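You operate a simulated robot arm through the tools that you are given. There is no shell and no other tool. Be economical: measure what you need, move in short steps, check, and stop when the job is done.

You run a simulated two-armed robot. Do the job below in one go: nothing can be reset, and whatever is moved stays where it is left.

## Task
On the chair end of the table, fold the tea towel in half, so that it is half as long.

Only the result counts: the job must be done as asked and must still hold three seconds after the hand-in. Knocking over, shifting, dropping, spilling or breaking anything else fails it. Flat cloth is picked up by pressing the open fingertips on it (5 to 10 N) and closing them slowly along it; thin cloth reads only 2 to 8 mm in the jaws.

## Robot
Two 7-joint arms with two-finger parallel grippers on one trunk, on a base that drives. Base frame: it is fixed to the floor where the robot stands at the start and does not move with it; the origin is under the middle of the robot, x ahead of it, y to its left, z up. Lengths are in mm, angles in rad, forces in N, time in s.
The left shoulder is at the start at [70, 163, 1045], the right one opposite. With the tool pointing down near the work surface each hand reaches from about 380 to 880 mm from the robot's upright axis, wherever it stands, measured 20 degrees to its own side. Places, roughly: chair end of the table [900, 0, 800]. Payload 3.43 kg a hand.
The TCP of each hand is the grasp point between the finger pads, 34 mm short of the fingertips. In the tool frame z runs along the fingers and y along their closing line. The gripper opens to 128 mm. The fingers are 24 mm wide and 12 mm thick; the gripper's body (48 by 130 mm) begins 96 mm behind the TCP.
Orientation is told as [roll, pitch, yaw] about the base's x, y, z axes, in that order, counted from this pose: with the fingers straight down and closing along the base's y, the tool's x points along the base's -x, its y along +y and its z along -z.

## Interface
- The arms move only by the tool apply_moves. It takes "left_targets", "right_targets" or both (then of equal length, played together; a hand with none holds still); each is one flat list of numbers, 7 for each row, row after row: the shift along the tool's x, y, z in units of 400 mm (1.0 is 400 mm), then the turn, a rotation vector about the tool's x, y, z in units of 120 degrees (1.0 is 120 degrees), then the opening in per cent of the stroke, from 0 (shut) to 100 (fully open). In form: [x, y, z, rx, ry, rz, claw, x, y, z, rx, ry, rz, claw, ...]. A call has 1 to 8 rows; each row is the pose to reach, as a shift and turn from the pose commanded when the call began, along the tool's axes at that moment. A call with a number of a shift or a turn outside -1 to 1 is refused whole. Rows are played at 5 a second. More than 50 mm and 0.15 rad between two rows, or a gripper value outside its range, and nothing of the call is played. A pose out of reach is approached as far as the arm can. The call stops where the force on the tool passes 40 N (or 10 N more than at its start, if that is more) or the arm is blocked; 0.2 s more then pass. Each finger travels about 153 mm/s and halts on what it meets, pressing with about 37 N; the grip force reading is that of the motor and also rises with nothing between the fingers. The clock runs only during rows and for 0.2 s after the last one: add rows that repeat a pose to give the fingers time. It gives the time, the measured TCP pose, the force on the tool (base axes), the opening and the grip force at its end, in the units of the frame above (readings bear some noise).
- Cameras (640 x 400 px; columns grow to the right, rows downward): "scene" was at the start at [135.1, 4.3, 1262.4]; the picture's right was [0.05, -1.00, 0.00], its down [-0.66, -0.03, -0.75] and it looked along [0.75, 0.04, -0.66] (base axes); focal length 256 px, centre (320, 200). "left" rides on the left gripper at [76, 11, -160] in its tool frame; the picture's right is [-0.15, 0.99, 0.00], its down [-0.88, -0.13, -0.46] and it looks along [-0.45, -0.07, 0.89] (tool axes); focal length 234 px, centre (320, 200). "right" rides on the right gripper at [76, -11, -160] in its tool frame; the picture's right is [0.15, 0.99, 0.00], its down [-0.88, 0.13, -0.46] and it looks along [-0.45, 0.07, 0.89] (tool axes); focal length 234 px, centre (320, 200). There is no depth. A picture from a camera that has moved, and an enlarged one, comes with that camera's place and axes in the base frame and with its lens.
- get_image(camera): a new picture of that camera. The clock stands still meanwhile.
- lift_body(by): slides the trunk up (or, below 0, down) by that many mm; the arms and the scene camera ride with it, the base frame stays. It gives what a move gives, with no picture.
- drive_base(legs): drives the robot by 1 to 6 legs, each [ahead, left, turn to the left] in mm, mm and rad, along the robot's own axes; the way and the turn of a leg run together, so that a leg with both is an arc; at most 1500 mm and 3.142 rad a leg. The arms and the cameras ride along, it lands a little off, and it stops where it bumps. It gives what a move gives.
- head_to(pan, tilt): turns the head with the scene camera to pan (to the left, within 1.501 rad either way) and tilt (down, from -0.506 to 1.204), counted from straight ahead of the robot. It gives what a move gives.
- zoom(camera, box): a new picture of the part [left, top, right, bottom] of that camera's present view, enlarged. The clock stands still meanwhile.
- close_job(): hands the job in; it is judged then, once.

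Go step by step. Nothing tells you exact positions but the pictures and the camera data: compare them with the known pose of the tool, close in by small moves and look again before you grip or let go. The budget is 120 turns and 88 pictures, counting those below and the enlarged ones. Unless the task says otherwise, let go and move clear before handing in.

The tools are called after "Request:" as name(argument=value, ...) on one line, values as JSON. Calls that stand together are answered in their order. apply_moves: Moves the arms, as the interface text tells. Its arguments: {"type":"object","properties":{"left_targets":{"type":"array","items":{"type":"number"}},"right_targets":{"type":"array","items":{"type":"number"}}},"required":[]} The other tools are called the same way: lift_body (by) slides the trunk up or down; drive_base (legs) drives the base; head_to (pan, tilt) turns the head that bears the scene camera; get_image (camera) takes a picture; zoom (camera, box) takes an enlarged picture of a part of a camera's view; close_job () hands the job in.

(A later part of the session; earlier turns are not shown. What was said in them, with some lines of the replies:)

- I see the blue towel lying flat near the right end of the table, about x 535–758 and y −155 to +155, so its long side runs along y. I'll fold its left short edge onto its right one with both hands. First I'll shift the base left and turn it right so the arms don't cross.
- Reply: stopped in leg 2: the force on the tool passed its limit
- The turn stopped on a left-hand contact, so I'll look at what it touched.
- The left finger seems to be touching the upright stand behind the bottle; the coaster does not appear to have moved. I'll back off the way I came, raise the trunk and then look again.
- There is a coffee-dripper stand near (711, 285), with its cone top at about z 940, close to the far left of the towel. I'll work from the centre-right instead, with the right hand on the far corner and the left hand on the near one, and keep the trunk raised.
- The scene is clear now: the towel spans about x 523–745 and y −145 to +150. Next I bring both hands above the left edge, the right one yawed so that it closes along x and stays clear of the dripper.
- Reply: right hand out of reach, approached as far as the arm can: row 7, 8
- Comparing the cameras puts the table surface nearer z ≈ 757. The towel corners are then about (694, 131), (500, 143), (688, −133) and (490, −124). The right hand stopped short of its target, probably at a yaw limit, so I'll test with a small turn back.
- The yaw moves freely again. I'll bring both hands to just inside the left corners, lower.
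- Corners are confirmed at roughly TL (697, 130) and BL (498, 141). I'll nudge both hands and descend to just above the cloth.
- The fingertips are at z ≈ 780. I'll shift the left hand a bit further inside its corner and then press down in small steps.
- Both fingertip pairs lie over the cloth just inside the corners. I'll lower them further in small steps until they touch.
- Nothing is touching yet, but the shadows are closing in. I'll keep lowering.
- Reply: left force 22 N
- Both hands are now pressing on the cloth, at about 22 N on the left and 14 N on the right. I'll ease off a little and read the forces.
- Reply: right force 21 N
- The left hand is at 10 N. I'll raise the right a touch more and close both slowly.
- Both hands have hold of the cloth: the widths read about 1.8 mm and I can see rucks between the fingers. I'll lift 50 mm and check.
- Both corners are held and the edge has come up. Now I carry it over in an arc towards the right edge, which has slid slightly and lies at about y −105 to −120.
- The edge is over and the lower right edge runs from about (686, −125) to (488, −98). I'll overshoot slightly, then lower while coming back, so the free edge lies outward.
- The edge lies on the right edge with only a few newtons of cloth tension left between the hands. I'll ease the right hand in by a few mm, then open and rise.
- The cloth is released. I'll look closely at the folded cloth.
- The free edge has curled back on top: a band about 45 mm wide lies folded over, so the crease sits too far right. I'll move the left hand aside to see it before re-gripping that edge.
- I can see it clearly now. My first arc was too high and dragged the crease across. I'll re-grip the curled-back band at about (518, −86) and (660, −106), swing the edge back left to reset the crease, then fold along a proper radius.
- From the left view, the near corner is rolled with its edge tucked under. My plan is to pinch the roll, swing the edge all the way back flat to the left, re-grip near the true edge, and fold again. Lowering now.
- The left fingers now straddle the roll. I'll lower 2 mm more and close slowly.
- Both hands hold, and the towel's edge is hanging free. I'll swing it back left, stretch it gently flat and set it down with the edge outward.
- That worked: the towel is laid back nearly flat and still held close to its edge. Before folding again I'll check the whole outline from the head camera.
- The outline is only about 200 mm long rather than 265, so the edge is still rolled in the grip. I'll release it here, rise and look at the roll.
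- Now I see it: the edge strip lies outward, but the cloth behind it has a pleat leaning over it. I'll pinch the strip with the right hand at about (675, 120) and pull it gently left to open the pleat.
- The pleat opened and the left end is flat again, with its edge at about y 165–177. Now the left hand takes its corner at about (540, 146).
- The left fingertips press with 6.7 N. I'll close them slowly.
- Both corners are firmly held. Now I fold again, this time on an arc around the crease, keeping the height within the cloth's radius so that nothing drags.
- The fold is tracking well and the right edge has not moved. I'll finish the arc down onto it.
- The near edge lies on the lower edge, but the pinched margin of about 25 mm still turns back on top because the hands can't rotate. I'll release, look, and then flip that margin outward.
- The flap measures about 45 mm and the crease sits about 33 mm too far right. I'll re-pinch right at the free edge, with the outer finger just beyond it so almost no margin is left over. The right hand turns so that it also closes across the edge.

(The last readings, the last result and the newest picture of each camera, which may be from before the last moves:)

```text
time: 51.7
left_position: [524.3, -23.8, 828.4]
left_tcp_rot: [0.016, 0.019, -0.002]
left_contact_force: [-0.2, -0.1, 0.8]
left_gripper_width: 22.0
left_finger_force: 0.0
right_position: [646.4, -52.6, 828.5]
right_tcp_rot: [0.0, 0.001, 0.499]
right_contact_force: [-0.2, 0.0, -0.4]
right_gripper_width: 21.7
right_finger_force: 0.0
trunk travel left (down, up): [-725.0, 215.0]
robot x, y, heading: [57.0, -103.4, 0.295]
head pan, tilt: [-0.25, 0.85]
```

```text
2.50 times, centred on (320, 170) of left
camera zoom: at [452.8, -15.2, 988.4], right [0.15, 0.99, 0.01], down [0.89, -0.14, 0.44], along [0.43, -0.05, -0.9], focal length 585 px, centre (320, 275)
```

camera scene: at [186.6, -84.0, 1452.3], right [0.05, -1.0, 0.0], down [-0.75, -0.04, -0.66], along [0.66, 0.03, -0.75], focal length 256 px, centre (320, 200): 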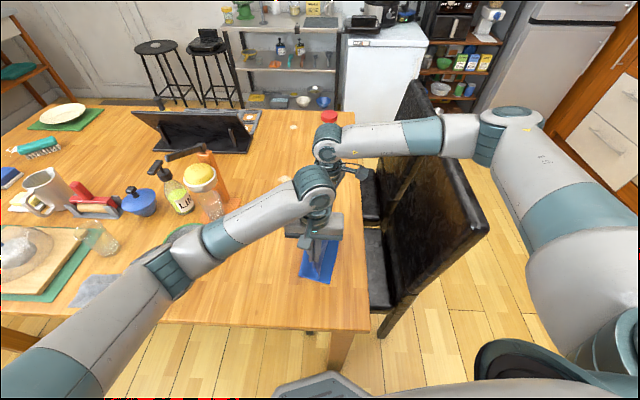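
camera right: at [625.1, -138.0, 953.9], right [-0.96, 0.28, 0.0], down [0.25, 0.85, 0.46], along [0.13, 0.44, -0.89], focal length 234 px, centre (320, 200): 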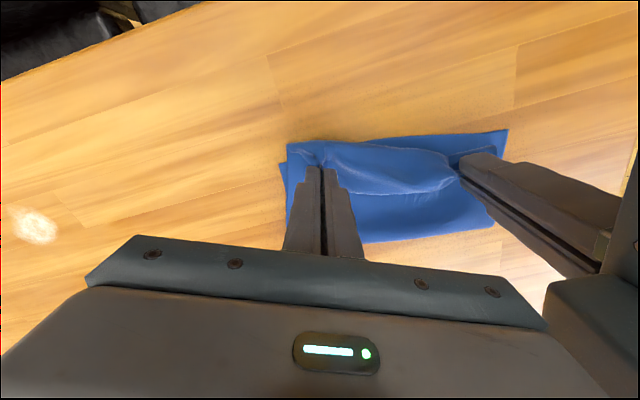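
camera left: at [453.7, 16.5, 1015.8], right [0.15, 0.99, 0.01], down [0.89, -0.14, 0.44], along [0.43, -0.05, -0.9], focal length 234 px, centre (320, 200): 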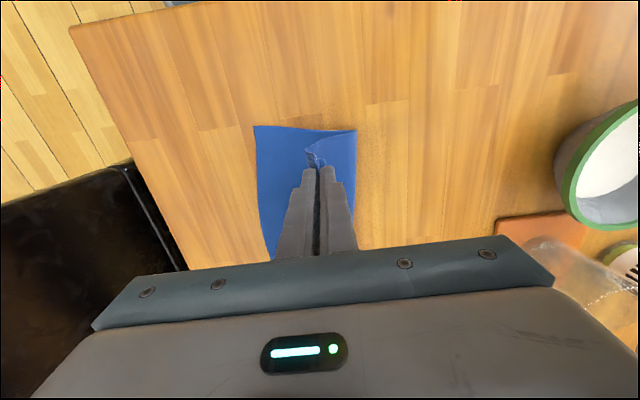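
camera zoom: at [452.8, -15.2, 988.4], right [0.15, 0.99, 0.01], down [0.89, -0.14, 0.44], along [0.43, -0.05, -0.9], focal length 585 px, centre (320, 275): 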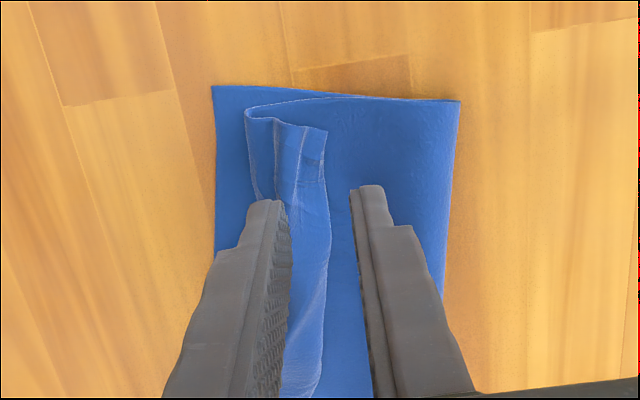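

Both hands sit right over the free edge. I'll descend onto it.

Request:
apply_moves(right_targets=[0, 0, 0.04, 0, 0, 0, 17, 0, 0, 0.08, 0, 0, 0, 17, 0, 0, 0.093, 0, 0, 0, 17, 0, 0, 0.097, 0, 0, 0, 17], left_targets=[0, 0, 0.04, 0, 0, 0, 17, 0, 0, 0.08, 0, 0, 0, 17, 0, 0, 0.093, 0, 0, 0, 17, 0, 0, 0.097, 0, 0, 0, 17])

Request:
zoom(camera="right", box=[220, 90, 420, 250])

Request:
zoom(camera="left", box=[220, 90, 420, 250])

```text
time: 52.7
left_position: [524.6, -22.7, 788.7]
left_tcp_rot: [0.015, 0.019, 0.001]
left_contact_force: [0.4, -0.6, 1.4]
left_gripper_width: 22.2
left_finger_force: 0.8
right_position: [647.1, -53.3, 790.7]
right_tcp_rot: [0.0, 0.001, 0.501]
right_contact_force: [0.0, 0.5, 0.3]
right_gripper_width: 21.7
right_finger_force: 0.1
trunk travel left (down, up): [-725.0, 215.0]
robot x, y, heading: [63.1, -100.4, 0.295]
head pan, tilt: [-0.25, 0.85]
```

```text
2.50 times, centred on (320, 170) of right
camera zoom: at [586.7, -99.8, 948.6], right [-0.6, 0.8, 0.0], down [0.71, 0.54, 0.45], along [0.36, 0.27, -0.89], focal length 585 px, centre (320, 275)
```

zoom: 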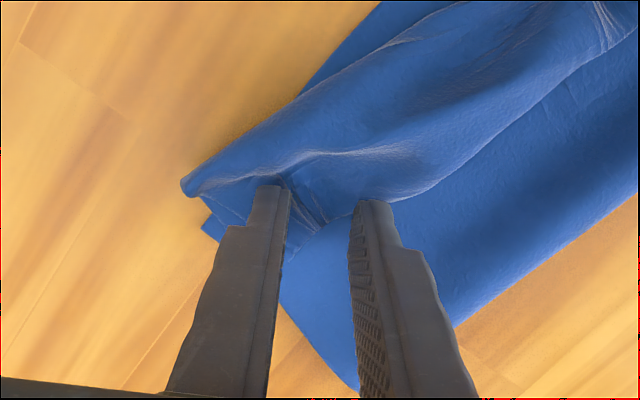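

```text
2.50 times, centred on (320, 170) of left
camera zoom: at [452.0, -14.8, 950.0], right [0.15, 0.99, 0.01], down [0.89, -0.14, 0.44], along [0.43, -0.05, -0.9], focal length 585 px, centre (320, 275)
```

zoom: 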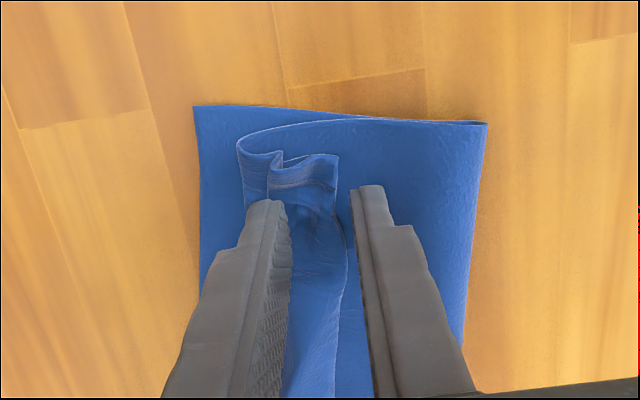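

Request:
apply_moves(right_targets=[0, 0, 0.007, 0, 0, 0, 17, 0, 0, 0.007, 0, 0, 0, 14, 0, 0, 0.007, 0, 0, 0, 11, 0, 0, 0.007, 0, 0, 0, 8, 0, 0, 0.007, 0, 0, 0, 5, 0, 0, 0.007, 0, 0, 0, 2, 0, 0, 0.007, 0, 0, 0, 0, 0, 0, 0.007, 0, 0, 0, 0], left_targets=[0, 0, 0.002, 0, 0, 0, 17, 0, 0, 0.002, 0, 0, 0, 14, 0, 0, 0.002, 0, 0, 0, 11, 0, 0, 0.002, 0, 0, 0, 8, 0, 0, 0.002, 0, 0, 0, 5, 0, 0, 0.002, 0, 0, 0, 2, 0, 0, 0.002, 0, 0, 0, 0, 0, 0, 0.002, 0, 0, 0, 0])

Request:
apply_moves(right_targets=[-0.01, 0.02, -0.06, 0, 0, 0, 0, -0.03, 0.07, -0.12, 0, 0, 0, 0, -0.03, 0.07, -0.12, 0, 0, 0, 0], left_targets=[0, 0.02, -0.06, 0, 0, 0, 0, 0, 0.07, -0.12, 0, 0, 0, 0, 0, 0.07, -0.12, 0, 0, 0, 0])

Request:
get_image(camera="right")

Request:
get_image(camera="left")

```text
time: 54.5
left_position: [523.5, -22.9, 788.8]
left_tcp_rot: [0.017, 0.017, -0.001]
left_contact_force: [0.5, -0.8, 4.0]
left_gripper_width: 1.6
left_finger_force: 36.7
right_position: [646.6, -52.8, 787.6]
right_tcp_rot: [-0.002, 0.004, 0.501]
right_contact_force: [0.0, -0.8, 2.6]
right_gripper_width: 1.6
right_finger_force: 36.6
trunk travel left (down, up): [-725.0, 215.0]
robot x, y, heading: [56.2, -101.2, 0.301]
head pan, tilt: [-0.25, 0.85]
```

```text
time: 55.3
left_position: [525.1, 3.7, 838.7]
left_tcp_rot: [0.018, 0.019, -0.001]
left_contact_force: [0.3, -0.6, 0.7]
left_gripper_width: 1.9
left_finger_force: 36.5
right_position: [646.1, -24.3, 835.4]
right_tcp_rot: [0.002, 0.002, 0.501]
right_contact_force: [-0.8, -0.1, -0.8]
right_gripper_width: 1.7
right_finger_force: 36.6
trunk travel left (down, up): [-725.0, 215.0]
robot x, y, heading: [63.2, -107.1, 0.291]
head pan, tilt: [-0.25, 0.85]
```

```text
16 pictures are left
camera right: at [583.8, -69.9, 993.6], right [-0.6, 0.8, 0.0], down [0.71, 0.54, 0.45], along [0.36, 0.28, -0.89], focal length 234 px, centre (320, 200)
```

right: 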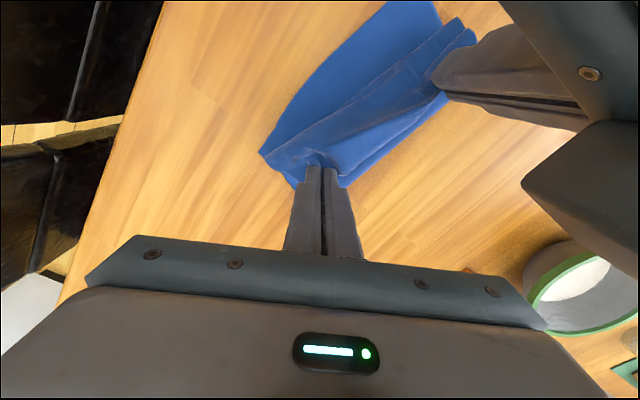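

```text
15 pictures are left
camera left: at [453.1, 11.7, 997.9], right [0.15, 0.99, 0.01], down [0.89, -0.14, 0.44], along [0.43, -0.05, -0.9], focal length 234 px, centre (320, 200)
```

left: 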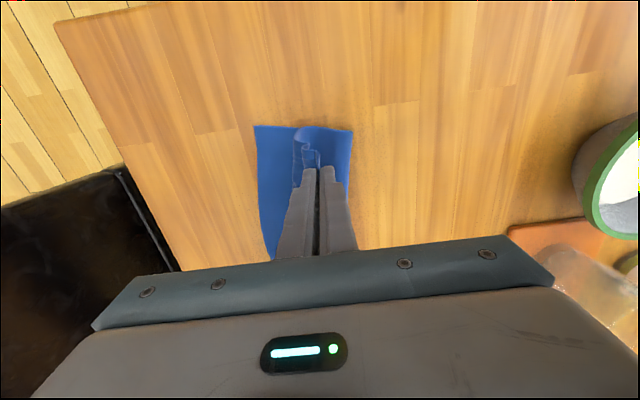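

Both hands hold right at the free edge. I'll swing back to reset the crease about 130 mm from the lower edge, then come forward on a nearly taut arc.

Request:
apply_moves(right_targets=[-0.0572, 0.082, -0.0725, 0, 0, 0, 0, -0.123, 0.1763, -0.09, 0, 0, 0, 0, -0.176, 0.252, -0.065, 0, 0, 0, 0, -0.176, 0.252, -0.065, 0, 0, 0, 0, -0.1258, 0.1804, -0.1225, 0, 0, 0, 0, -0.0615, 0.0882, -0.1175, 0, 0, 0, 0, -0.0114, 0.0164, -0.0725, 0, 0, 0, 0, 0.0243, -0.0349, 0.0025, 0, 0, 0, 0], left_targets=[-0.0107, 0.0969, -0.0675, 0, 0, 0, 0, -0.0231, 0.2087, -0.08, 0, 0, 0, 0, -0.03, 0.271, -0.055, 0, 0, 0, 0, -0.03, 0.271, -0.055, 0, 0, 0, 0, -0.0204, 0.1839, -0.1125, 0, 0, 0, 0, -0.008, 0.0721, -0.1075, 0, 0, 0, 0, 0.0017, -0.0149, -0.0625, 0, 0, 0, 0, 0.0085, -0.077, 0.0125, 0, 0, 0, 0])

Request:
get_image(camera="right")

Request:
get_image(camera="left")

```text
time: 57.1
left_position: [521.6, -28.0, 830.9]
left_tcp_rot: [0.017, 0.019, 0.0]
left_contact_force: [1.0, 0.3, -0.6]
left_gripper_width: 1.6
left_finger_force: 37.3
right_position: [643.5, -41.5, 833.3]
right_tcp_rot: [0.002, 0.0, 0.501]
right_contact_force: [1.0, 0.3, 0.4]
right_gripper_width: 1.5
right_finger_force: 36.8
trunk travel left (down, up): [-725.0, 215.0]
robot x, y, heading: [58.8, -104.2, 0.299]
head pan, tilt: [-0.25, 0.85]
```

```text
14 pictures are left
camera right: at [582.6, -87.8, 992.5], right [-0.6, 0.8, 0.0], down [0.71, 0.54, 0.46], along [0.36, 0.28, -0.89], focal length 234 px, centre (320, 200)
```

right: 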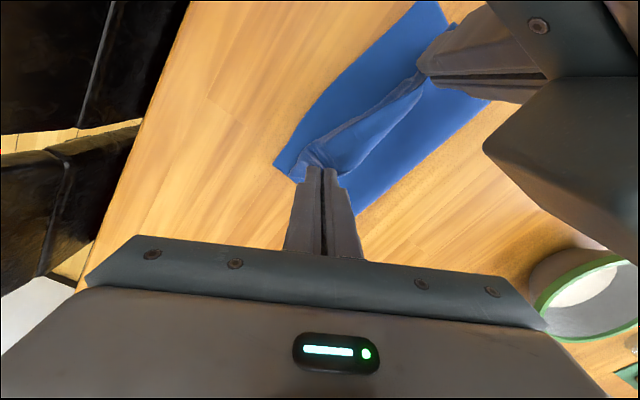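

```text
13 pictures are left
camera left: at [451.1, -19.4, 992.3], right [0.15, 0.99, 0.01], down [0.89, -0.14, 0.44], along [0.43, -0.05, -0.9], focal length 234 px, centre (320, 200)
```

left: 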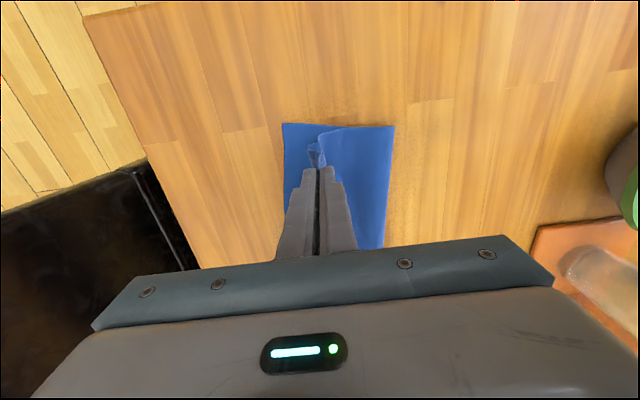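

The crease is now about 110 mm from the lower edge on both sides and needs about 20 mm more. I'll swing back once more, further and lower, and come forward on a smaller arc.

Request:
apply_moves(right_targets=[-0.054, 0.0773, -0.07, 0, 0, 0, 0, -0.1188, 0.17, -0.095, 0, 0, 0, 0, -0.1836, 0.2627, -0.0625, 0, 0, 0, 0, -0.234, 0.3348, 0.005, 0, 0, 0, 0, -0.2009, 0.2874, -0.0825, 0, 0, 0, 0, -0.1404, 0.2009, -0.12, 0, 0, 0, 0, -0.08, 0.1143, -0.095, 0, 0, 0, 0, -0.0252, 0.0361, -0.0275, 0, 0, 0, 0], left_targets=[-0.0105, 0.095, -0.075, 0, 0, 0, 0, -0.0228, 0.2075, -0.1, 0, 0, 0, 0, -0.0352, 0.32, -0.0675, 0, 0, 0, 0, -0.0448, 0.4075, 0, 0, 0, 0, 0, -0.0385, 0.35, -0.0875, 0, 0, 0, 0, -0.027, 0.245, -0.125, 0, 0, 0, 0, -0.0154, 0.14, -0.1, 0, 0, 0, 0, -0.005, 0.045, -0.0325, 0, 0, 0, 0])

Request:
get_image(camera="left")

```text
time: 58.9
left_position: [524.8, -11.1, 844.6]
left_tcp_rot: [0.017, 0.018, 0.0]
left_contact_force: [0.1, -0.7, -0.1]
left_gripper_width: 1.9
left_finger_force: 36.7
right_position: [644.0, -24.6, 844.7]
right_tcp_rot: [0.004, -0.001, 0.502]
right_contact_force: [-0.5, -0.1, 0.7]
right_gripper_width: 1.6
right_finger_force: 36.4
trunk travel left (down, up): [-725.0, 215.0]
robot x, y, heading: [58.5, -99.2, 0.295]
head pan, tilt: [-0.25, 0.85]
```

```text
12 pictures are left
camera left: at [452.4, -4.3, 1005.0], right [0.15, 0.99, 0.01], down [0.89, -0.14, 0.44], along [0.43, -0.05, -0.9], focal length 234 px, centre (320, 200)
```

left: 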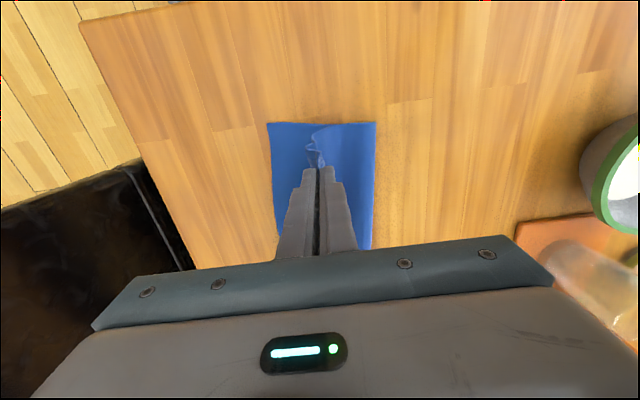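

The slack bulges under the hands because vertical fingers hold the sheet facing outward. I'll tilt both hands about 40°, wrists toward the right edge, so the sheet leaves the grip downward.

Request:
apply_moves(right_targets=[0.005, -0.01, 0.002, -0.0586, -0.032, 0, 0, 0.01, -0.019, 0.005, -0.1172, -0.064, 0, 0, 0.016, -0.029, 0.009, -0.1758, -0.096, 0, 0, 0.021, -0.039, 0.014, -0.2344, -0.128, 0, 0, 0.026, -0.048, 0.02, -0.293, -0.16, 0, 0, 0.026, -0.048, 0.02, -0.293, -0.16, 0, 0], left_targets=[0, -0.011, 0.002, -0.0668, 0, 0, 0, 0, -0.022, 0.005, -0.1336, 0, 0, 0, 0, -0.033, 0.009, -0.2004, 0, 0, 0, 0, -0.044, 0.014, -0.2672, 0, 0, 0, 0, -0.055, 0.02, -0.334, 0, 0, 0, 0, -0.055, 0.02, -0.334, 0, 0, 0])

Request:
get_image(camera="left")

```text
time: 60.3
left_position: [524.4, -30.3, 836.4]
left_tcp_rot: [0.715, 0.019, 0.0]
left_contact_force: [0.2, 0.2, -0.1]
left_gripper_width: 2.1
left_finger_force: 37.0
right_position: [643.5, -42.8, 837.1]
right_tcp_rot: [0.636, -0.312, 0.397]
right_contact_force: [0.2, 0.3, 0.4]
right_gripper_width: 1.2
right_finger_force: 37.0
trunk travel left (down, up): [-725.0, 215.0]
robot x, y, heading: [62.2, -102.3, 0.301]
head pan, tilt: [-0.25, 0.85]
```

```text
11 pictures are left
camera left: at [451.2, -126.1, 964.7], right [0.16, 0.75, 0.65], down [0.89, -0.4, 0.24], along [0.44, 0.53, -0.72], focal length 234 px, centre (320, 200)
```

left: 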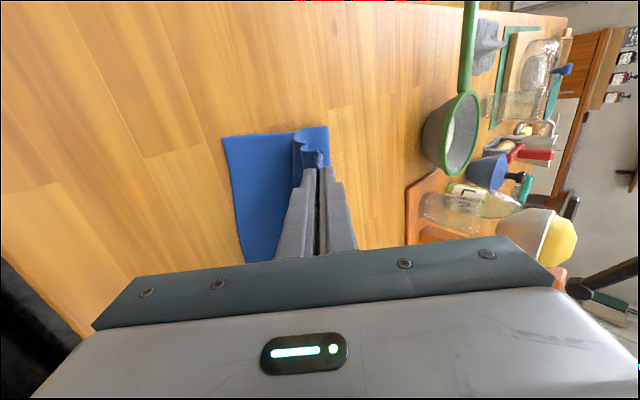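

Both hands took the tilt. Now I repeat the swing back and forward with the tilted grip, ending low over the lower edge.

Request:
apply_moves(right_targets=[-0.0665, 0.096, 0.029, 0, 0, 0, 0, -0.1148, 0.1585, 0.1111, 0, 0, 0, 0, -0.1408, 0.1855, 0.2233, 0, 0, 0, 0, -0.1428, 0.1997, 0.13, 0, 0, 0, 0, -0.1053, 0.1568, 0.0407, 0, 0, 0, 0, -0.0503, 0.077, -0.0079, 0, 0, 0, 0, 0.0122, -0.017, -0.0142, 0, 0, 0, 0, 0.07, -0.1075, 0.0198, 0, 0, 0, 0], left_targets=[-0.0125, 0.1155, 0.0308, 0, 0, 0, 0, -0.025, 0.1923, 0.1139, 0, 0, 0, 0, -0.035, 0.2268, 0.2266, 0, 0, 0, 0, -0.03, 0.2415, 0.1335, 0, 0, 0, 0, -0.0175, 0.1873, 0.0434, 0, 0, 0, 0, -0.0075, 0.0917, -0.0065, 0, 0, 0, 0, 0.0025, -0.0205, -0.0145, 0, 0, 0, 0, 0.01, -0.128, 0.018, 0, 0, 0, 0])

Request:
get_image(camera="left")

```text
time: 62.1
left_position: [508.2, -56.2, 806.5]
left_tcp_rot: [0.705, 0.002, 0.001]
left_contact_force: [0.3, -0.3, 0.1]
left_gripper_width: 1.9
left_finger_force: 36.8
right_position: [641.1, -68.8, 825.8]
right_tcp_rot: [0.619, -0.351, 0.398]
right_contact_force: [-0.3, 0.5, -0.2]
right_gripper_width: 1.4
right_finger_force: 36.5
trunk travel left (down, up): [-725.0, 215.0]
robot x, y, heading: [56.5, -100.1, 0.299]
head pan, tilt: [-0.25, 0.85]
```

```text
10 pictures are left
camera left: at [432.5, -151.8, 935.7], right [0.15, 0.75, 0.64], down [0.88, -0.39, 0.26], along [0.45, 0.53, -0.72], focal length 234 px, centre (320, 200)
```

left: 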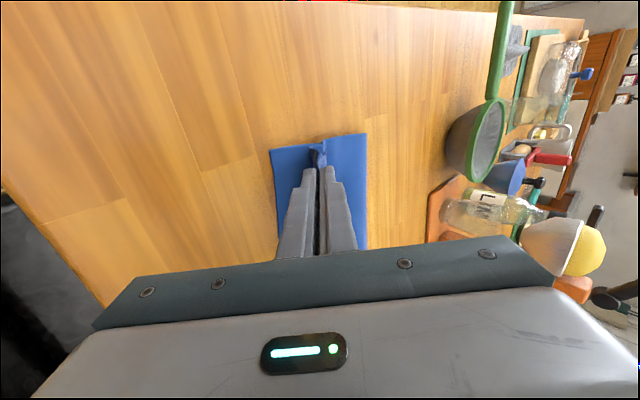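

Request:
apply_moves(right_targets=[0, 0, 0, 0, 0, 0, 0, 0, 0, 0, 0, 0, 0, 0], left_targets=[0, 0, 0, 0, 0, 0, 0, 0, 0, 0, 0, 0, 0, 0])

Request:
get_image(camera="scene")

```text
time: 62.7
left_position: [509.1, -56.2, 805.3]
left_tcp_rot: [0.703, 0.002, -0.001]
left_contact_force: [1.0, 0.4, 1.1]
left_gripper_width: 2.1
left_finger_force: 36.5
right_position: [645.3, -71.4, 827.1]
right_tcp_rot: [0.617, -0.354, 0.392]
right_contact_force: [-0.9, 0.2, -0.8]
right_gripper_width: 1.5
right_finger_force: 36.4
trunk travel left (down, up): [-725.0, 215.0]
robot x, y, heading: [57.3, -104.7, 0.296]
head pan, tilt: [-0.25, 0.85]
```

```text
9 pictures are left
camera scene: at [166.3, -70.9, 1456.1], right [0.05, -1.0, 0.01], down [-0.74, -0.04, -0.67], along [0.67, 0.02, -0.74], focal length 256 px, centre (320, 200)
```

scene: 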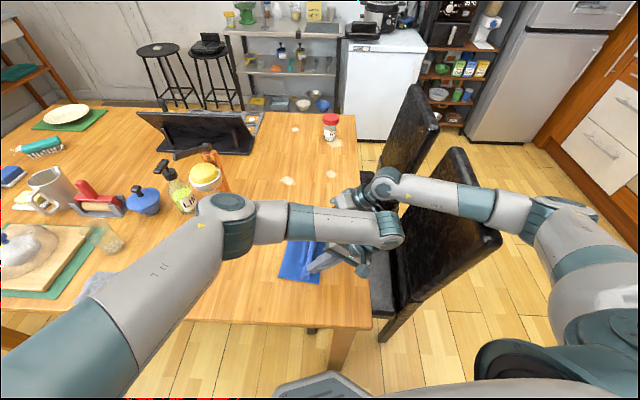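

The head camera has shifted and the hands stopped off their targets, so the tilted wrists appear to be pressing on each other. I'll ease the right hand up and reduce its tilt straight away, then check.

Request:
apply_moves(right_targets=[-0.019, 0.035, -0.048, 0, 0, 0, 0, -0.024, 0.044, -0.046, 0.049, 0.027, 0, 0, -0.028, 0.052, -0.045, 0.098, 0.053, 0, 0, -0.033, 0.061, -0.043, 0.147, 0.08, 0, 0, -0.033, 0.061, -0.043, 0.147, 0.08, 0, 0])

Request:
get_image(camera="scene")

```text
time: 63.4
left_position: [517.2, -64.1, 794.6]
left_tcp_rot: [0.716, 0.018, -0.002]
left_contact_force: [-0.7, -0.1, -0.2]
left_gripper_width: 1.9
left_finger_force: 36.7
right_position: [641.8, -81.8, 821.1]
right_tcp_rot: [0.476, -0.252, 0.438]
right_contact_force: [0.2, 0.0, -1.0]
right_gripper_width: 1.4
right_finger_force: 36.5
trunk travel left (down, up): [-725.0, 215.0]
robot x, y, heading: [58.5, -106.1, 0.292]
head pan, tilt: [-0.25, 0.85]
stopped in row 3 (right hand): the force on the tool passed its limit (the readings are from after the stop); the commanded pose is now the measured one
```

```text
8 pictures are left
camera scene: at [183.5, -85.5, 1449.9], right [0.04, -1.0, 0.0], down [-0.75, -0.03, -0.66], along [0.66, 0.03, -0.75], focal length 256 px, centre (320, 200)
```

scene: 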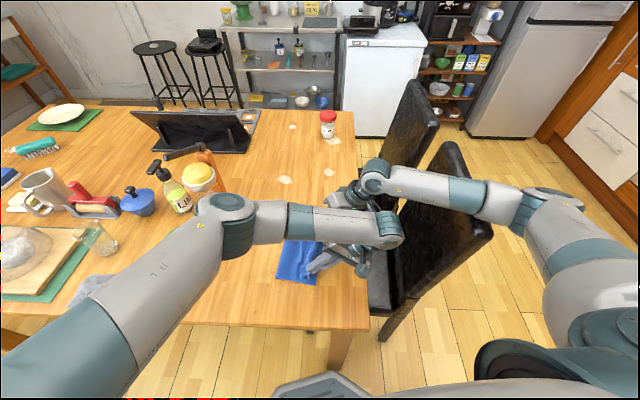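

Everything has sprung free again and the left hand is where it was told to be. I'll lower and release the left corner first and withdraw that hand toward the robot, so the right can finish without interference.

Request:
apply_moves(left_targets=[0, -0.016, 0.019, 0, 0, 0, 0, 0, -0.016, 0.019, 0, 0, 0, 8, 0, -0.016, 0.019, 0, 0, 0, 14, 0.075, -0.016, 0.019, 0, 0, 0, 14, 0.145, 0.041, -0.047, 0.06, 0, 0, 14, 0.19, 0.115, -0.132, 0.12, 0, 0, 14, 0.2, 0.18, -0.2, 0.19, 0, 0, 14, 0.2, 0.23, -0.264, 0.26, 0, 0, 14])

Request:
get_image(camera="scene")

```text
time: 64.1
left_position: [518.5, -64.5, 788.5]
left_tcp_rot: [0.719, 0.015, -0.007]
left_contact_force: [-1.8, 2.1, 11.4]
left_gripper_width: 12.9
left_finger_force: 0.0
right_position: [644.6, -83.3, 820.1]
right_tcp_rot: [0.471, -0.253, 0.438]
right_contact_force: [6.2, -0.8, 1.6]
right_gripper_width: 1.3
right_finger_force: 36.1
trunk travel left (down, up): [-725.0, 215.0]
robot x, y, heading: [58.1, -103.8, 0.29]
head pan, tilt: [-0.25, 0.85]
stopped in row 3 (right hand): the force on the tool passed its limit (the readings are from after the stop); the commanded pose is now the measured one
```

```text
7 pictures are left
camera scene: at [185.7, -86.3, 1452.4], right [0.04, -1.0, 0.0], down [-0.75, -0.03, -0.66], along [0.66, 0.03, -0.75], focal length 256 px, centre (320, 200)
```

scene: 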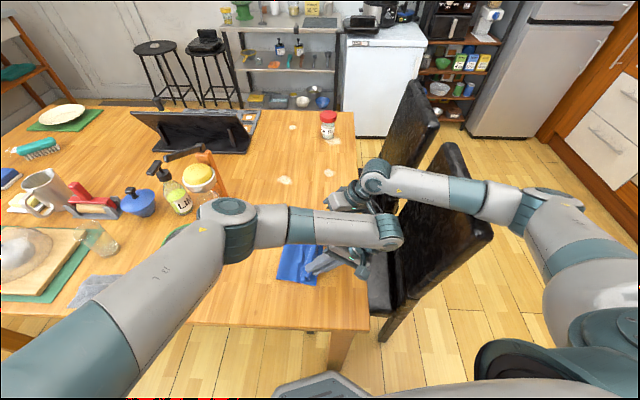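

Request:
zoom(camera="scene", box=[270, 170, 430, 290])

```text
3.33 times, centred on (350, 230) of scene
camera zoom: at [185.7, -86.3, 1452.4], right [0.04, -1.0, 0.0], down [-0.75, -0.03, -0.66], along [0.66, 0.03, -0.75], focal length 854 px, centre (220, 100)
```

zoom: 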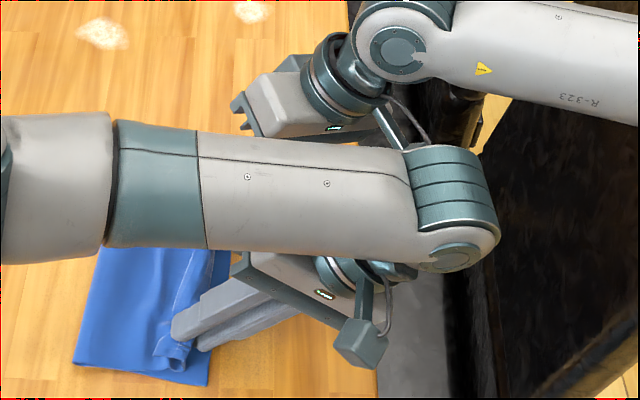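

Now I see it: the right hand's camera arm touches the left forearm. The left corner is already released, so I'll withdraw the left arm straight toward the robot first, then up.

Request:
apply_moves(left_targets=[0.05, 0, 0, 0, 0, 0, 11, 0.12, 0, 0, 0, 0, 0, 14, 0.19, 0.02, -0.03, 0, 0, 0, 14, 0.2, 0.08, -0.1, 0.05, 0, 0, 14, 0.2, 0.15, -0.17, 0.11, 0, 0, 14, 0.2, 0.22, -0.24, 0.17, 0, 0, 14, 0.2, 0.3, -0.28, 0.23, 0, 0, 14, 0.2, 0.38, -0.3, 0.29, 0, 0, 14])

Request:
apply_moves(right_targets=[0, 0, 0, 0, 0, 0, 0, 0, 0, 0, 0, 0, 0, 0])

```text
time: 65.9
left_position: [442.6, -28.5, 978.6]
left_tcp_rot: [0.105, 0.017, -0.006]
left_contact_force: [0.1, 0.8, 0.0]
left_gripper_width: 17.8
left_finger_force: 0.0
right_position: [644.0, -82.0, 820.7]
right_tcp_rot: [0.472, -0.251, 0.438]
right_contact_force: [-0.6, -0.5, -0.4]
right_gripper_width: 1.4
right_finger_force: 36.2
trunk travel left (down, up): [-725.0, 215.0]
robot x, y, heading: [57.7, -103.4, 0.293]
head pan, tilt: [-0.25, 0.85]
```

```text
time: 66.5
left_position: [443.0, -29.7, 979.7]
left_tcp_rot: [0.109, 0.018, -0.008]
left_contact_force: [-0.3, 0.0, -0.3]
left_gripper_width: 17.9
left_finger_force: 0.0
right_position: [645.3, -83.9, 818.7]
right_tcp_rot: [0.473, -0.25, 0.437]
right_contact_force: [-0.5, -0.6, 0.0]
right_gripper_width: 1.5
right_finger_force: 36.1
trunk travel left (down, up): [-725.0, 215.0]
robot x, y, heading: [58.7, -106.1, 0.292]
head pan, tilt: [-0.25, 0.85]
```

The left arm is clear. Now I lower the right corner, release it and rise straight up, while the left hand drifts aside for a view.

Request:
apply_moves(right_targets=[0.006, -0.01, 0.035, 0, 0, 0, 0, 0.011, -0.02, 0.07, 0, 0, 0, 0, 0.011, -0.02, 0.07, 0, 0, 0, 0, 0.011, -0.02, 0.07, 0, 0, 0, 8, 0.011, -0.02, 0.07, 0, 0, 0, 14, -0.013, 0.024, -0.017, 0, 0, 0, 14, -0.04, 0.073, -0.1145, 0, 0, 0, 14, -0.066, 0.1217, -0.212, 0, 0, 0, 14], left_targets=[0, 0.02, -0.01, 0, 0, 0, 14, 0, 0.05, -0.02, 0, 0, 0, 14, 0, 0.1, -0.03, 0, 0, 0, 14, 0, 0.15, -0.04, 0, 0, 0, 14, 0, 0.2, -0.04, 0, 0, 0, 14, 0, 0.25, -0.04, 0, 0, 0, 14, 0, 0.3, -0.04, 0, 0, 0, 14, 0, 0.35, -0.04, 0, 0, 0, 14])

Request:
zoom(camera="scene", box=[220, 170, 420, 300])

```text
time: 68.3
left_position: [442.7, 108.3, 1010.1]
left_tcp_rot: [0.109, 0.015, -0.007]
left_contact_force: [-0.6, -0.4, 1.0]
left_gripper_width: 17.8
left_finger_force: 0.1
right_position: [642.1, -77.5, 919.4]
right_tcp_rot: [0.475, -0.252, 0.44]
right_contact_force: [-0.1, 0.5, 1.0]
right_gripper_width: 17.9
right_finger_force: 0.1
trunk travel left (down, up): [-725.0, 215.0]
robot x, y, heading: [58.5, -104.2, 0.292]
head pan, tilt: [-0.25, 0.85]
```

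```text
3.08 times, centred on (320, 235) of scene
camera zoom: at [184.3, -86.9, 1451.8], right [0.04, -1.0, 0.0], down [-0.75, -0.03, -0.66], along [0.66, 0.03, -0.75], focal length 788 px, centre (320, 92)
```

zoom: 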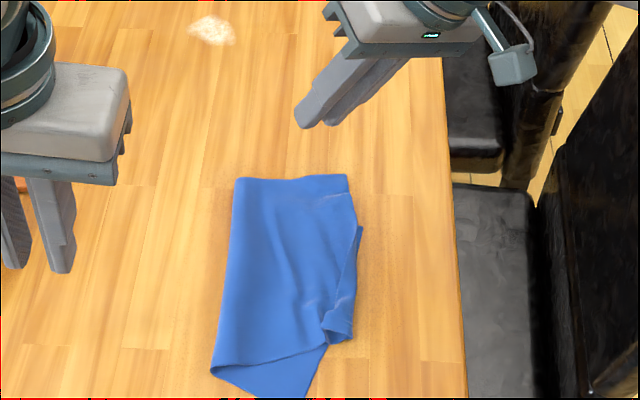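

It's nearly there: the far side lies flat and aligned, but the layers are skewed. The lower near corner was dragged about 45 mm toward the robot as the left hand withdrew. I'll re-pinch the upper edge with upright hands and shift it to match.

Request:
apply_moves(right_targets=[0.003, -0.016, 0.019, 0.0545, 0.03, 0, 17, 0.007, -0.032, 0.038, 0.109, 0.06, 0, 17, 0.01, -0.048, 0.057, 0.1635, 0.09, 0, 17, 0.014, -0.064, 0.077, 0.218, 0.119, 0, 17, 0.018, -0.08, 0.096, 0.218, 0.119, 0, 17, 0.021, -0.0965, 0.1155, 0.218, 0.119, 0, 17, 0.021, -0.0965, 0.1155, 0.218, 0.119, 0, 17], left_targets=[-0.03, -0.088, 0.053, 0.009, 0, 0, 17, -0.06, -0.176, 0.106, 0.018, 0, 0, 17, -0.09, -0.264, 0.16, 0.027, 0, 0, 17, -0.12, -0.352, 0.213, 0.036, 0, 0, 17, -0.15, -0.44, 0.266, 0.045, 0, 0, 17, -0.18, -0.528, 0.319, 0.052, 0, 0, 17, -0.18, -0.528, 0.319, 0.052, 0, 0, 17])

Request:
get_image(camera="left")

```text
time: 69.9
left_position: [513.0, -88.1, 860.4]
left_tcp_rot: [0.001, 0.017, -0.006]
left_contact_force: [0.4, -0.3, -0.7]
left_gripper_width: 21.8
left_finger_force: 0.0
right_position: [655.1, -88.0, 861.3]
right_tcp_rot: [0.005, -0.011, 0.497]
right_contact_force: [1.5, 0.5, 0.3]
right_gripper_width: 21.8
right_finger_force: 0.1
trunk travel left (down, up): [-725.0, 215.0]
robot x, y, heading: [58.2, -107.2, 0.292]
head pan, tilt: [-0.25, 0.85]
```

```text
4 pictures are left
camera left: at [439.8, -76.7, 1019.8], right [0.15, 0.99, 0.0], down [0.89, -0.14, 0.44], along [0.43, -0.07, -0.9], focal length 234 px, centre (320, 200)
```

left: 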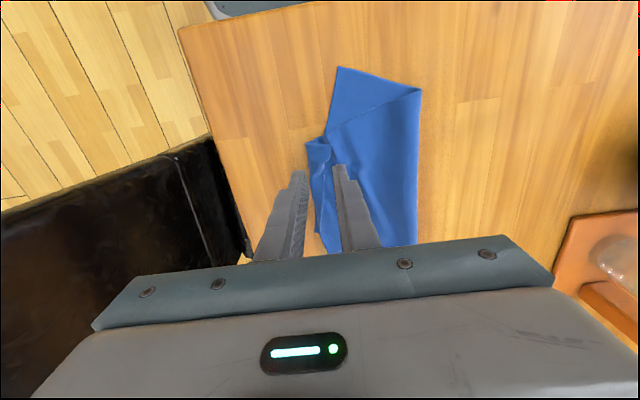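

The layout is clear: the upper near corner is at (491, −101) and must go onto the lower one at (425, −55); the far one goes from (679, −94) to about (619, −105). I'll descend and pinch the upper edge.

Request:
apply_moves(right_targets=[0, 0, 0.08, 0, 0, 0, 17, 0, 0, 0.15, 0, 0, 0, 17, 0, 0, 0.178, 0, 0, 0, 17, 0, 0, 0.183, 0, 0, 0, 17, 0, 0, 0.185, 0, 0, 0, 17], left_targets=[-0.02, 0, 0.08, 0, 0, 0, 17, -0.02, 0, 0.15, 0, 0, 0, 17, -0.02, 0, 0.175, 0, 0, 0, 17, -0.02, 0, 0.179, 0, 0, 0, 17, -0.02, 0, 0.181, 0, 0, 0, 17])

```text
time: 71.1
left_position: [517.9, -88.4, 786.8]
left_tcp_rot: [-0.001, 0.016, -0.006]
left_contact_force: [0.1, 0.3, 1.0]
left_gripper_width: 21.7
left_finger_force: 0.0
right_position: [655.7, -86.9, 786.8]
right_tcp_rot: [0.004, -0.01, 0.498]
right_contact_force: [1.1, 0.7, -0.3]
right_gripper_width: 21.6
right_finger_force: 0.0
trunk travel left (down, up): [-725.0, 215.0]
robot x, y, heading: [58.8, -102.4, 0.293]
head pan, tilt: [-0.25, 0.85]
```

Request:
apply_moves(right_targets=[0, 0, 0.007, 0, 0, 0, 17, 0, 0, 0.007, 0, 0, 0, 14, 0, 0, 0.007, 0, 0, 0, 11, 0, 0, 0.007, 0, 0, 0, 8, 0, 0, 0.007, 0, 0, 0, 5, 0, 0, 0.007, 0, 0, 0, 2, 0, 0, 0.007, 0, 0, 0, 0, 0, 0, 0.007, 0, 0, 0, 0], left_targets=[0, 0, 0.002, 0, 0, 0, 17, 0, 0, 0.002, 0, 0, 0, 14, 0, 0, 0.002, 0, 0, 0, 11, 0, 0, 0.002, 0, 0, 0, 8, 0, 0, 0.002, 0, 0, 0, 5, 0, 0, 0.002, 0, 0, 0, 2, 0, 0, 0.002, 0, 0, 0, 0, 0, 0, 0.002, 0, 0, 0, 0])

Request:
apply_moves(right_targets=[0, 0, -0.06, 0, 0, 0, 0, -0.014, 0.026, -0.12, 0, 0, 0, 0, -0.014, 0.026, -0.12, 0, 0, 0, 0], left_targets=[0, 0, -0.06, 0, 0, 0, 0, 0, 0.03, -0.12, 0, 0, 0, 0, 0, 0.03, -0.12, 0, 0, 0, 0])

Request:
get_image(camera="left")

```text
time: 72.9
left_position: [517.2, -87.9, 787.6]
left_tcp_rot: [0.001, 0.017, -0.006]
left_contact_force: [0.3, -0.5, 8.3]
left_gripper_width: 2.2
left_finger_force: 36.8
right_position: [655.7, -88.6, 785.9]
right_tcp_rot: [0.005, -0.012, 0.498]
right_contact_force: [-0.6, 0.7, 3.3]
right_gripper_width: 2.5
right_finger_force: 37.0
trunk travel left (down, up): [-725.0, 215.0]
robot x, y, heading: [62.1, -102.1, 0.297]
head pan, tilt: [-0.25, 0.85]
```

```text
time: 73.7
left_position: [519.0, -76.7, 832.9]
left_tcp_rot: [0.003, 0.02, -0.007]
left_contact_force: [0.0, 0.0, -0.7]
left_gripper_width: 1.8
left_finger_force: 36.9
right_position: [656.7, -76.2, 833.3]
right_tcp_rot: [0.007, -0.011, 0.496]
right_contact_force: [0.8, -0.7, 0.4]
right_gripper_width: 2.1
right_finger_force: 37.4
trunk travel left (down, up): [-725.0, 215.0]
robot x, y, heading: [58.0, -105.0, 0.291]
head pan, tilt: [-0.25, 0.85]
```

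```text
3 pictures are left
camera left: at [447.6, -65.2, 994.0], right [0.15, 0.99, 0.0], down [0.89, -0.14, 0.44], along [0.43, -0.07, -0.9], focal length 234 px, centre (320, 200)
```

left: 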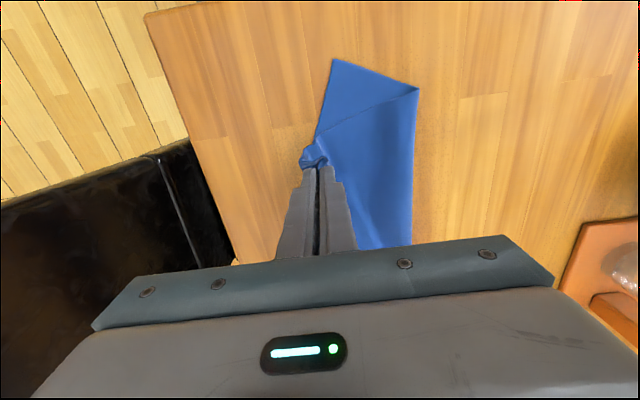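

Both hands grip the upper edge, and the lower near corner is at (427, −49). I'll swing the edge up and back to move the near crease out, then forward to sit over the lower edge.

Request:
apply_moves(left_targets=[0.0125, 0.0925, -0.0625, 0, 0, 0, 0, 0.025, 0.205, -0.095, 0, 0, 0, 0, 0.035, 0.3175, -0.0825, 0, 0, 0, 0, 0.0375, 0.4175, -0.0525, 0, 0, 0, 0, 0.0375, 0.455, -0.0275, 0, 0, 0, 0, 0.06, 0.3675, -0.1025, 0, 0, 0, 0, 0.0875, 0.2625, -0.1275, 0, 0, 0, 0, 0.115, 0.1725, -0.0875, 0, 0, 0, 0], right_targets=[-0.0156, 0.0655, -0.0625, 0, 0, 0, 0, -0.0384, 0.1442, -0.1025, 0, 0, 0, 0, -0.0703, 0.2292, -0.0925, 0, 0, 0, 0, -0.1019, 0.3031, -0.0575, 0, 0, 0, 0, -0.1174, 0.3317, -0.0275, 0, 0, 0, 0, -0.0559, 0.2655, -0.1025, 0, 0, 0, 0, 0.0162, 0.1852, -0.1275, 0, 0, 0, 0, 0.0823, 0.1158, -0.0875, 0, 0, 0, 0])

```text
time: 75.5
left_position: [473.9, -8.8, 869.7]
left_tcp_rot: [0.003, 0.019, -0.006]
left_contact_force: [1.0, -1.1, 0.6]
left_gripper_width: 1.9
left_finger_force: 36.6
right_position: [603.1, -53.1, 869.4]
right_tcp_rot: [0.009, -0.012, 0.497]
right_contact_force: [-2.6, 0.8, 0.1]
right_gripper_width: 1.8
right_finger_force: 37.1
trunk travel left (down, up): [-725.0, 215.0]
robot x, y, heading: [54.4, -107.4, 0.296]
head pan, tilt: [-0.25, 0.85]
```

Request:
apply_moves(left_targets=[0.0225, -0.0675, 0.085, 0, 0, 0, 0, 0.035, -0.1, 0.175, 0, 0, 0, 0, 0.035, -0.1, 0.19, 0, 0, 0, 0, 0.035, -0.1, 0.19, 0, 0, 0, 0], right_targets=[0.042, -0.051, 0.085, 0, 0, 0, 0, 0.0685, -0.0738, 0.175, 0, 0, 0, 0, 0.0685, -0.0738, 0.19, 0, 0, 0, 0, 0.0685, -0.0738, 0.19, 0, 0, 0, 0])

Request:
get_image(camera="left")

```text
time: 76.5
left_position: [458.8, -48.0, 793.7]
left_tcp_rot: [0.0, 0.018, -0.007]
left_contact_force: [5.4, -3.3, -0.4]
left_gripper_width: 2.2
left_finger_force: 36.9
right_position: [593.7, -89.8, 792.8]
right_tcp_rot: [0.007, -0.011, 0.498]
right_contact_force: [-6.1, 2.3, 0.1]
right_gripper_width: 2.5
right_finger_force: 36.8
trunk travel left (down, up): [-725.0, 215.0]
robot x, y, heading: [58.7, -106.2, 0.294]
head pan, tilt: [-0.25, 0.85]
```

```text
2 pictures are left
camera left: at [386.9, -37.4, 954.6], right [0.15, 0.99, 0.0], down [0.89, -0.14, 0.44], along [0.43, -0.07, -0.9], focal length 234 px, centre (320, 200)
```

left: 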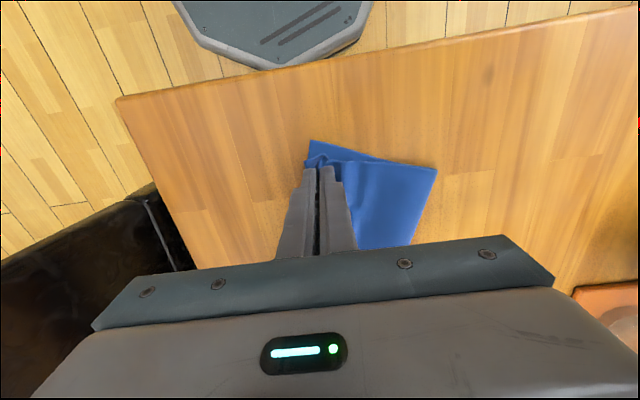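

The near corners now lie within about 13 mm of each other and the crease is about 115–130 mm from the edge. I'll relax the tension between the hands, release and rise straight up.

Request:
apply_moves(left_targets=[0, 0, 0.008, 0, 0, 0, 0, 0, 0, 0.01, 0, 0, 0, 0, 0, 0, 0.01, 0, 0, 0, 6, 0, 0, 0.01, 0, 0, 0, 12, 0, 0, 0.01, 0, 0, 0, 14, 0, 0, -0.04, 0, 0, 0, 14, 0, 0, -0.15, 0, 0, 0, 14, 0, 0, -0.27, 0, 0, 0, 14], right_targets=[0.008, 0.008, 0.008, 0, 0, 0, 0, 0.008, 0.008, 0.01, 0, 0, 0, 0, 0.008, 0.008, 0.01, 0, 0, 0, 6, 0.008, 0.008, 0.01, 0, 0, 0, 12, 0.008, 0.008, 0.01, 0, 0, 0, 14, 0.008, 0.008, -0.04, 0, 0, 0, 14, 0.008, 0.008, -0.15, 0, 0, 0, 14, 0.008, 0.008, -0.27, 0, 0, 0, 14])

Request:
apply_moves(left_targets=[0, 0.05, -0.1, 0, 0, 0, 14, 0, 0.15, -0.15, 0, 0, 0, 14, 0, 0.26, -0.16, 0, 0, 0, 14, 0, 0.37, -0.17, 0, 0, 0, 14, 0, 0.48, -0.17, 0, 0, 0, 14], right_targets=[-0.02, -0.02, -0.1, 0, 0, 0, 14, -0.06, -0.04, -0.2, 0, 0, 0, 14, -0.1, -0.06, -0.28, 0, 0, 0, 14, -0.16, -0.08, -0.3, 0, 0, 0, 14, -0.24, -0.1, -0.3, 0, 0, 0, 14])

Request:
get_image(camera="scene")

```text
time: 78.3
left_position: [461.0, -48.4, 903.4]
left_tcp_rot: [0.001, 0.02, -0.006]
left_contact_force: [-0.4, -0.9, -0.3]
left_gripper_width: 18.2
left_finger_force: 0.1
right_position: [589.2, -88.5, 899.0]
right_tcp_rot: [0.005, -0.012, 0.497]
right_contact_force: [-0.4, -0.6, 0.4]
right_gripper_width: 18.3
right_finger_force: 0.0
trunk travel left (down, up): [-725.0, 215.0]
robot x, y, heading: [59.2, -105.7, 0.293]
head pan, tilt: [-0.25, 0.85]
```

```text
time: 79.5
left_position: [461.9, 146.0, 970.5]
left_tcp_rot: [-0.002, 0.017, -0.01]
left_contact_force: [-0.4, 0.9, -0.8]
left_gripper_width: 17.8
left_finger_force: 0.1
right_position: [690.8, -78.5, 1019.3]
right_tcp_rot: [0.004, -0.011, 0.498]
right_contact_force: [0.5, 0.1, 0.2]
right_gripper_width: 17.7
right_finger_force: 0.0
trunk travel left (down, up): [-725.0, 215.0]
robot x, y, heading: [59.9, -103.6, 0.287]
head pan, tilt: [-0.25, 0.85]
```

```text
1 pictures are left
camera scene: at [186.8, -83.9, 1452.3], right [0.04, -1.0, 0.0], down [-0.75, -0.03, -0.66], along [0.66, 0.03, -0.75], focal length 256 px, centre (320, 200)
```

scene: 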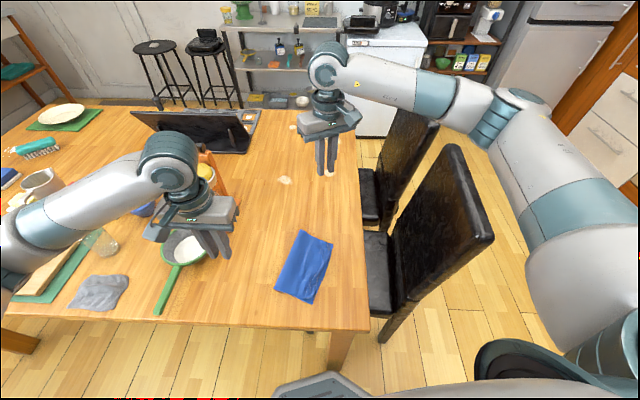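

Request:
zoom(camera="scene", box=[240, 210, 400, 320])

```text
3.64 times, centred on (320, 265) of scene
camera zoom: at [186.8, -83.9, 1452.3], right [0.04, -1.0, 0.0], down [-0.75, -0.03, -0.66], along [0.66, 0.03, -0.75], focal length 932 px, centre (320, -36)
```

zoom: 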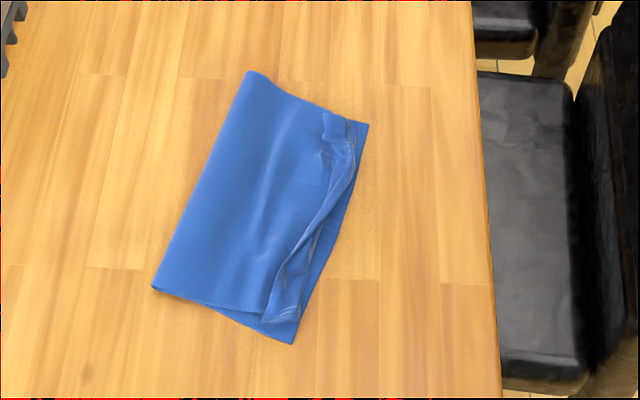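

The towel is folded in half, corner over corner, with only a small wrinkle along its free edge. Both hands are open and clear, so I'm handing in.

Request:
close_job()

```text
The job is handed in.
```

I folded the tea towel in half, so it is about half as long. A small curl of up to about 25 mm is left along its free edge, and I had no pictures left to smooth it.

On the way there:
- **Stand:** one hand touched the coffee-dripper stand. I could not see that it had moved.
- **Arms:** the two arms pressed against each other for a moment.
- **Chair:** one arm worked close to the chair. It looked unmoved in my best comparison, but I can't rule out a shift of a few mm.
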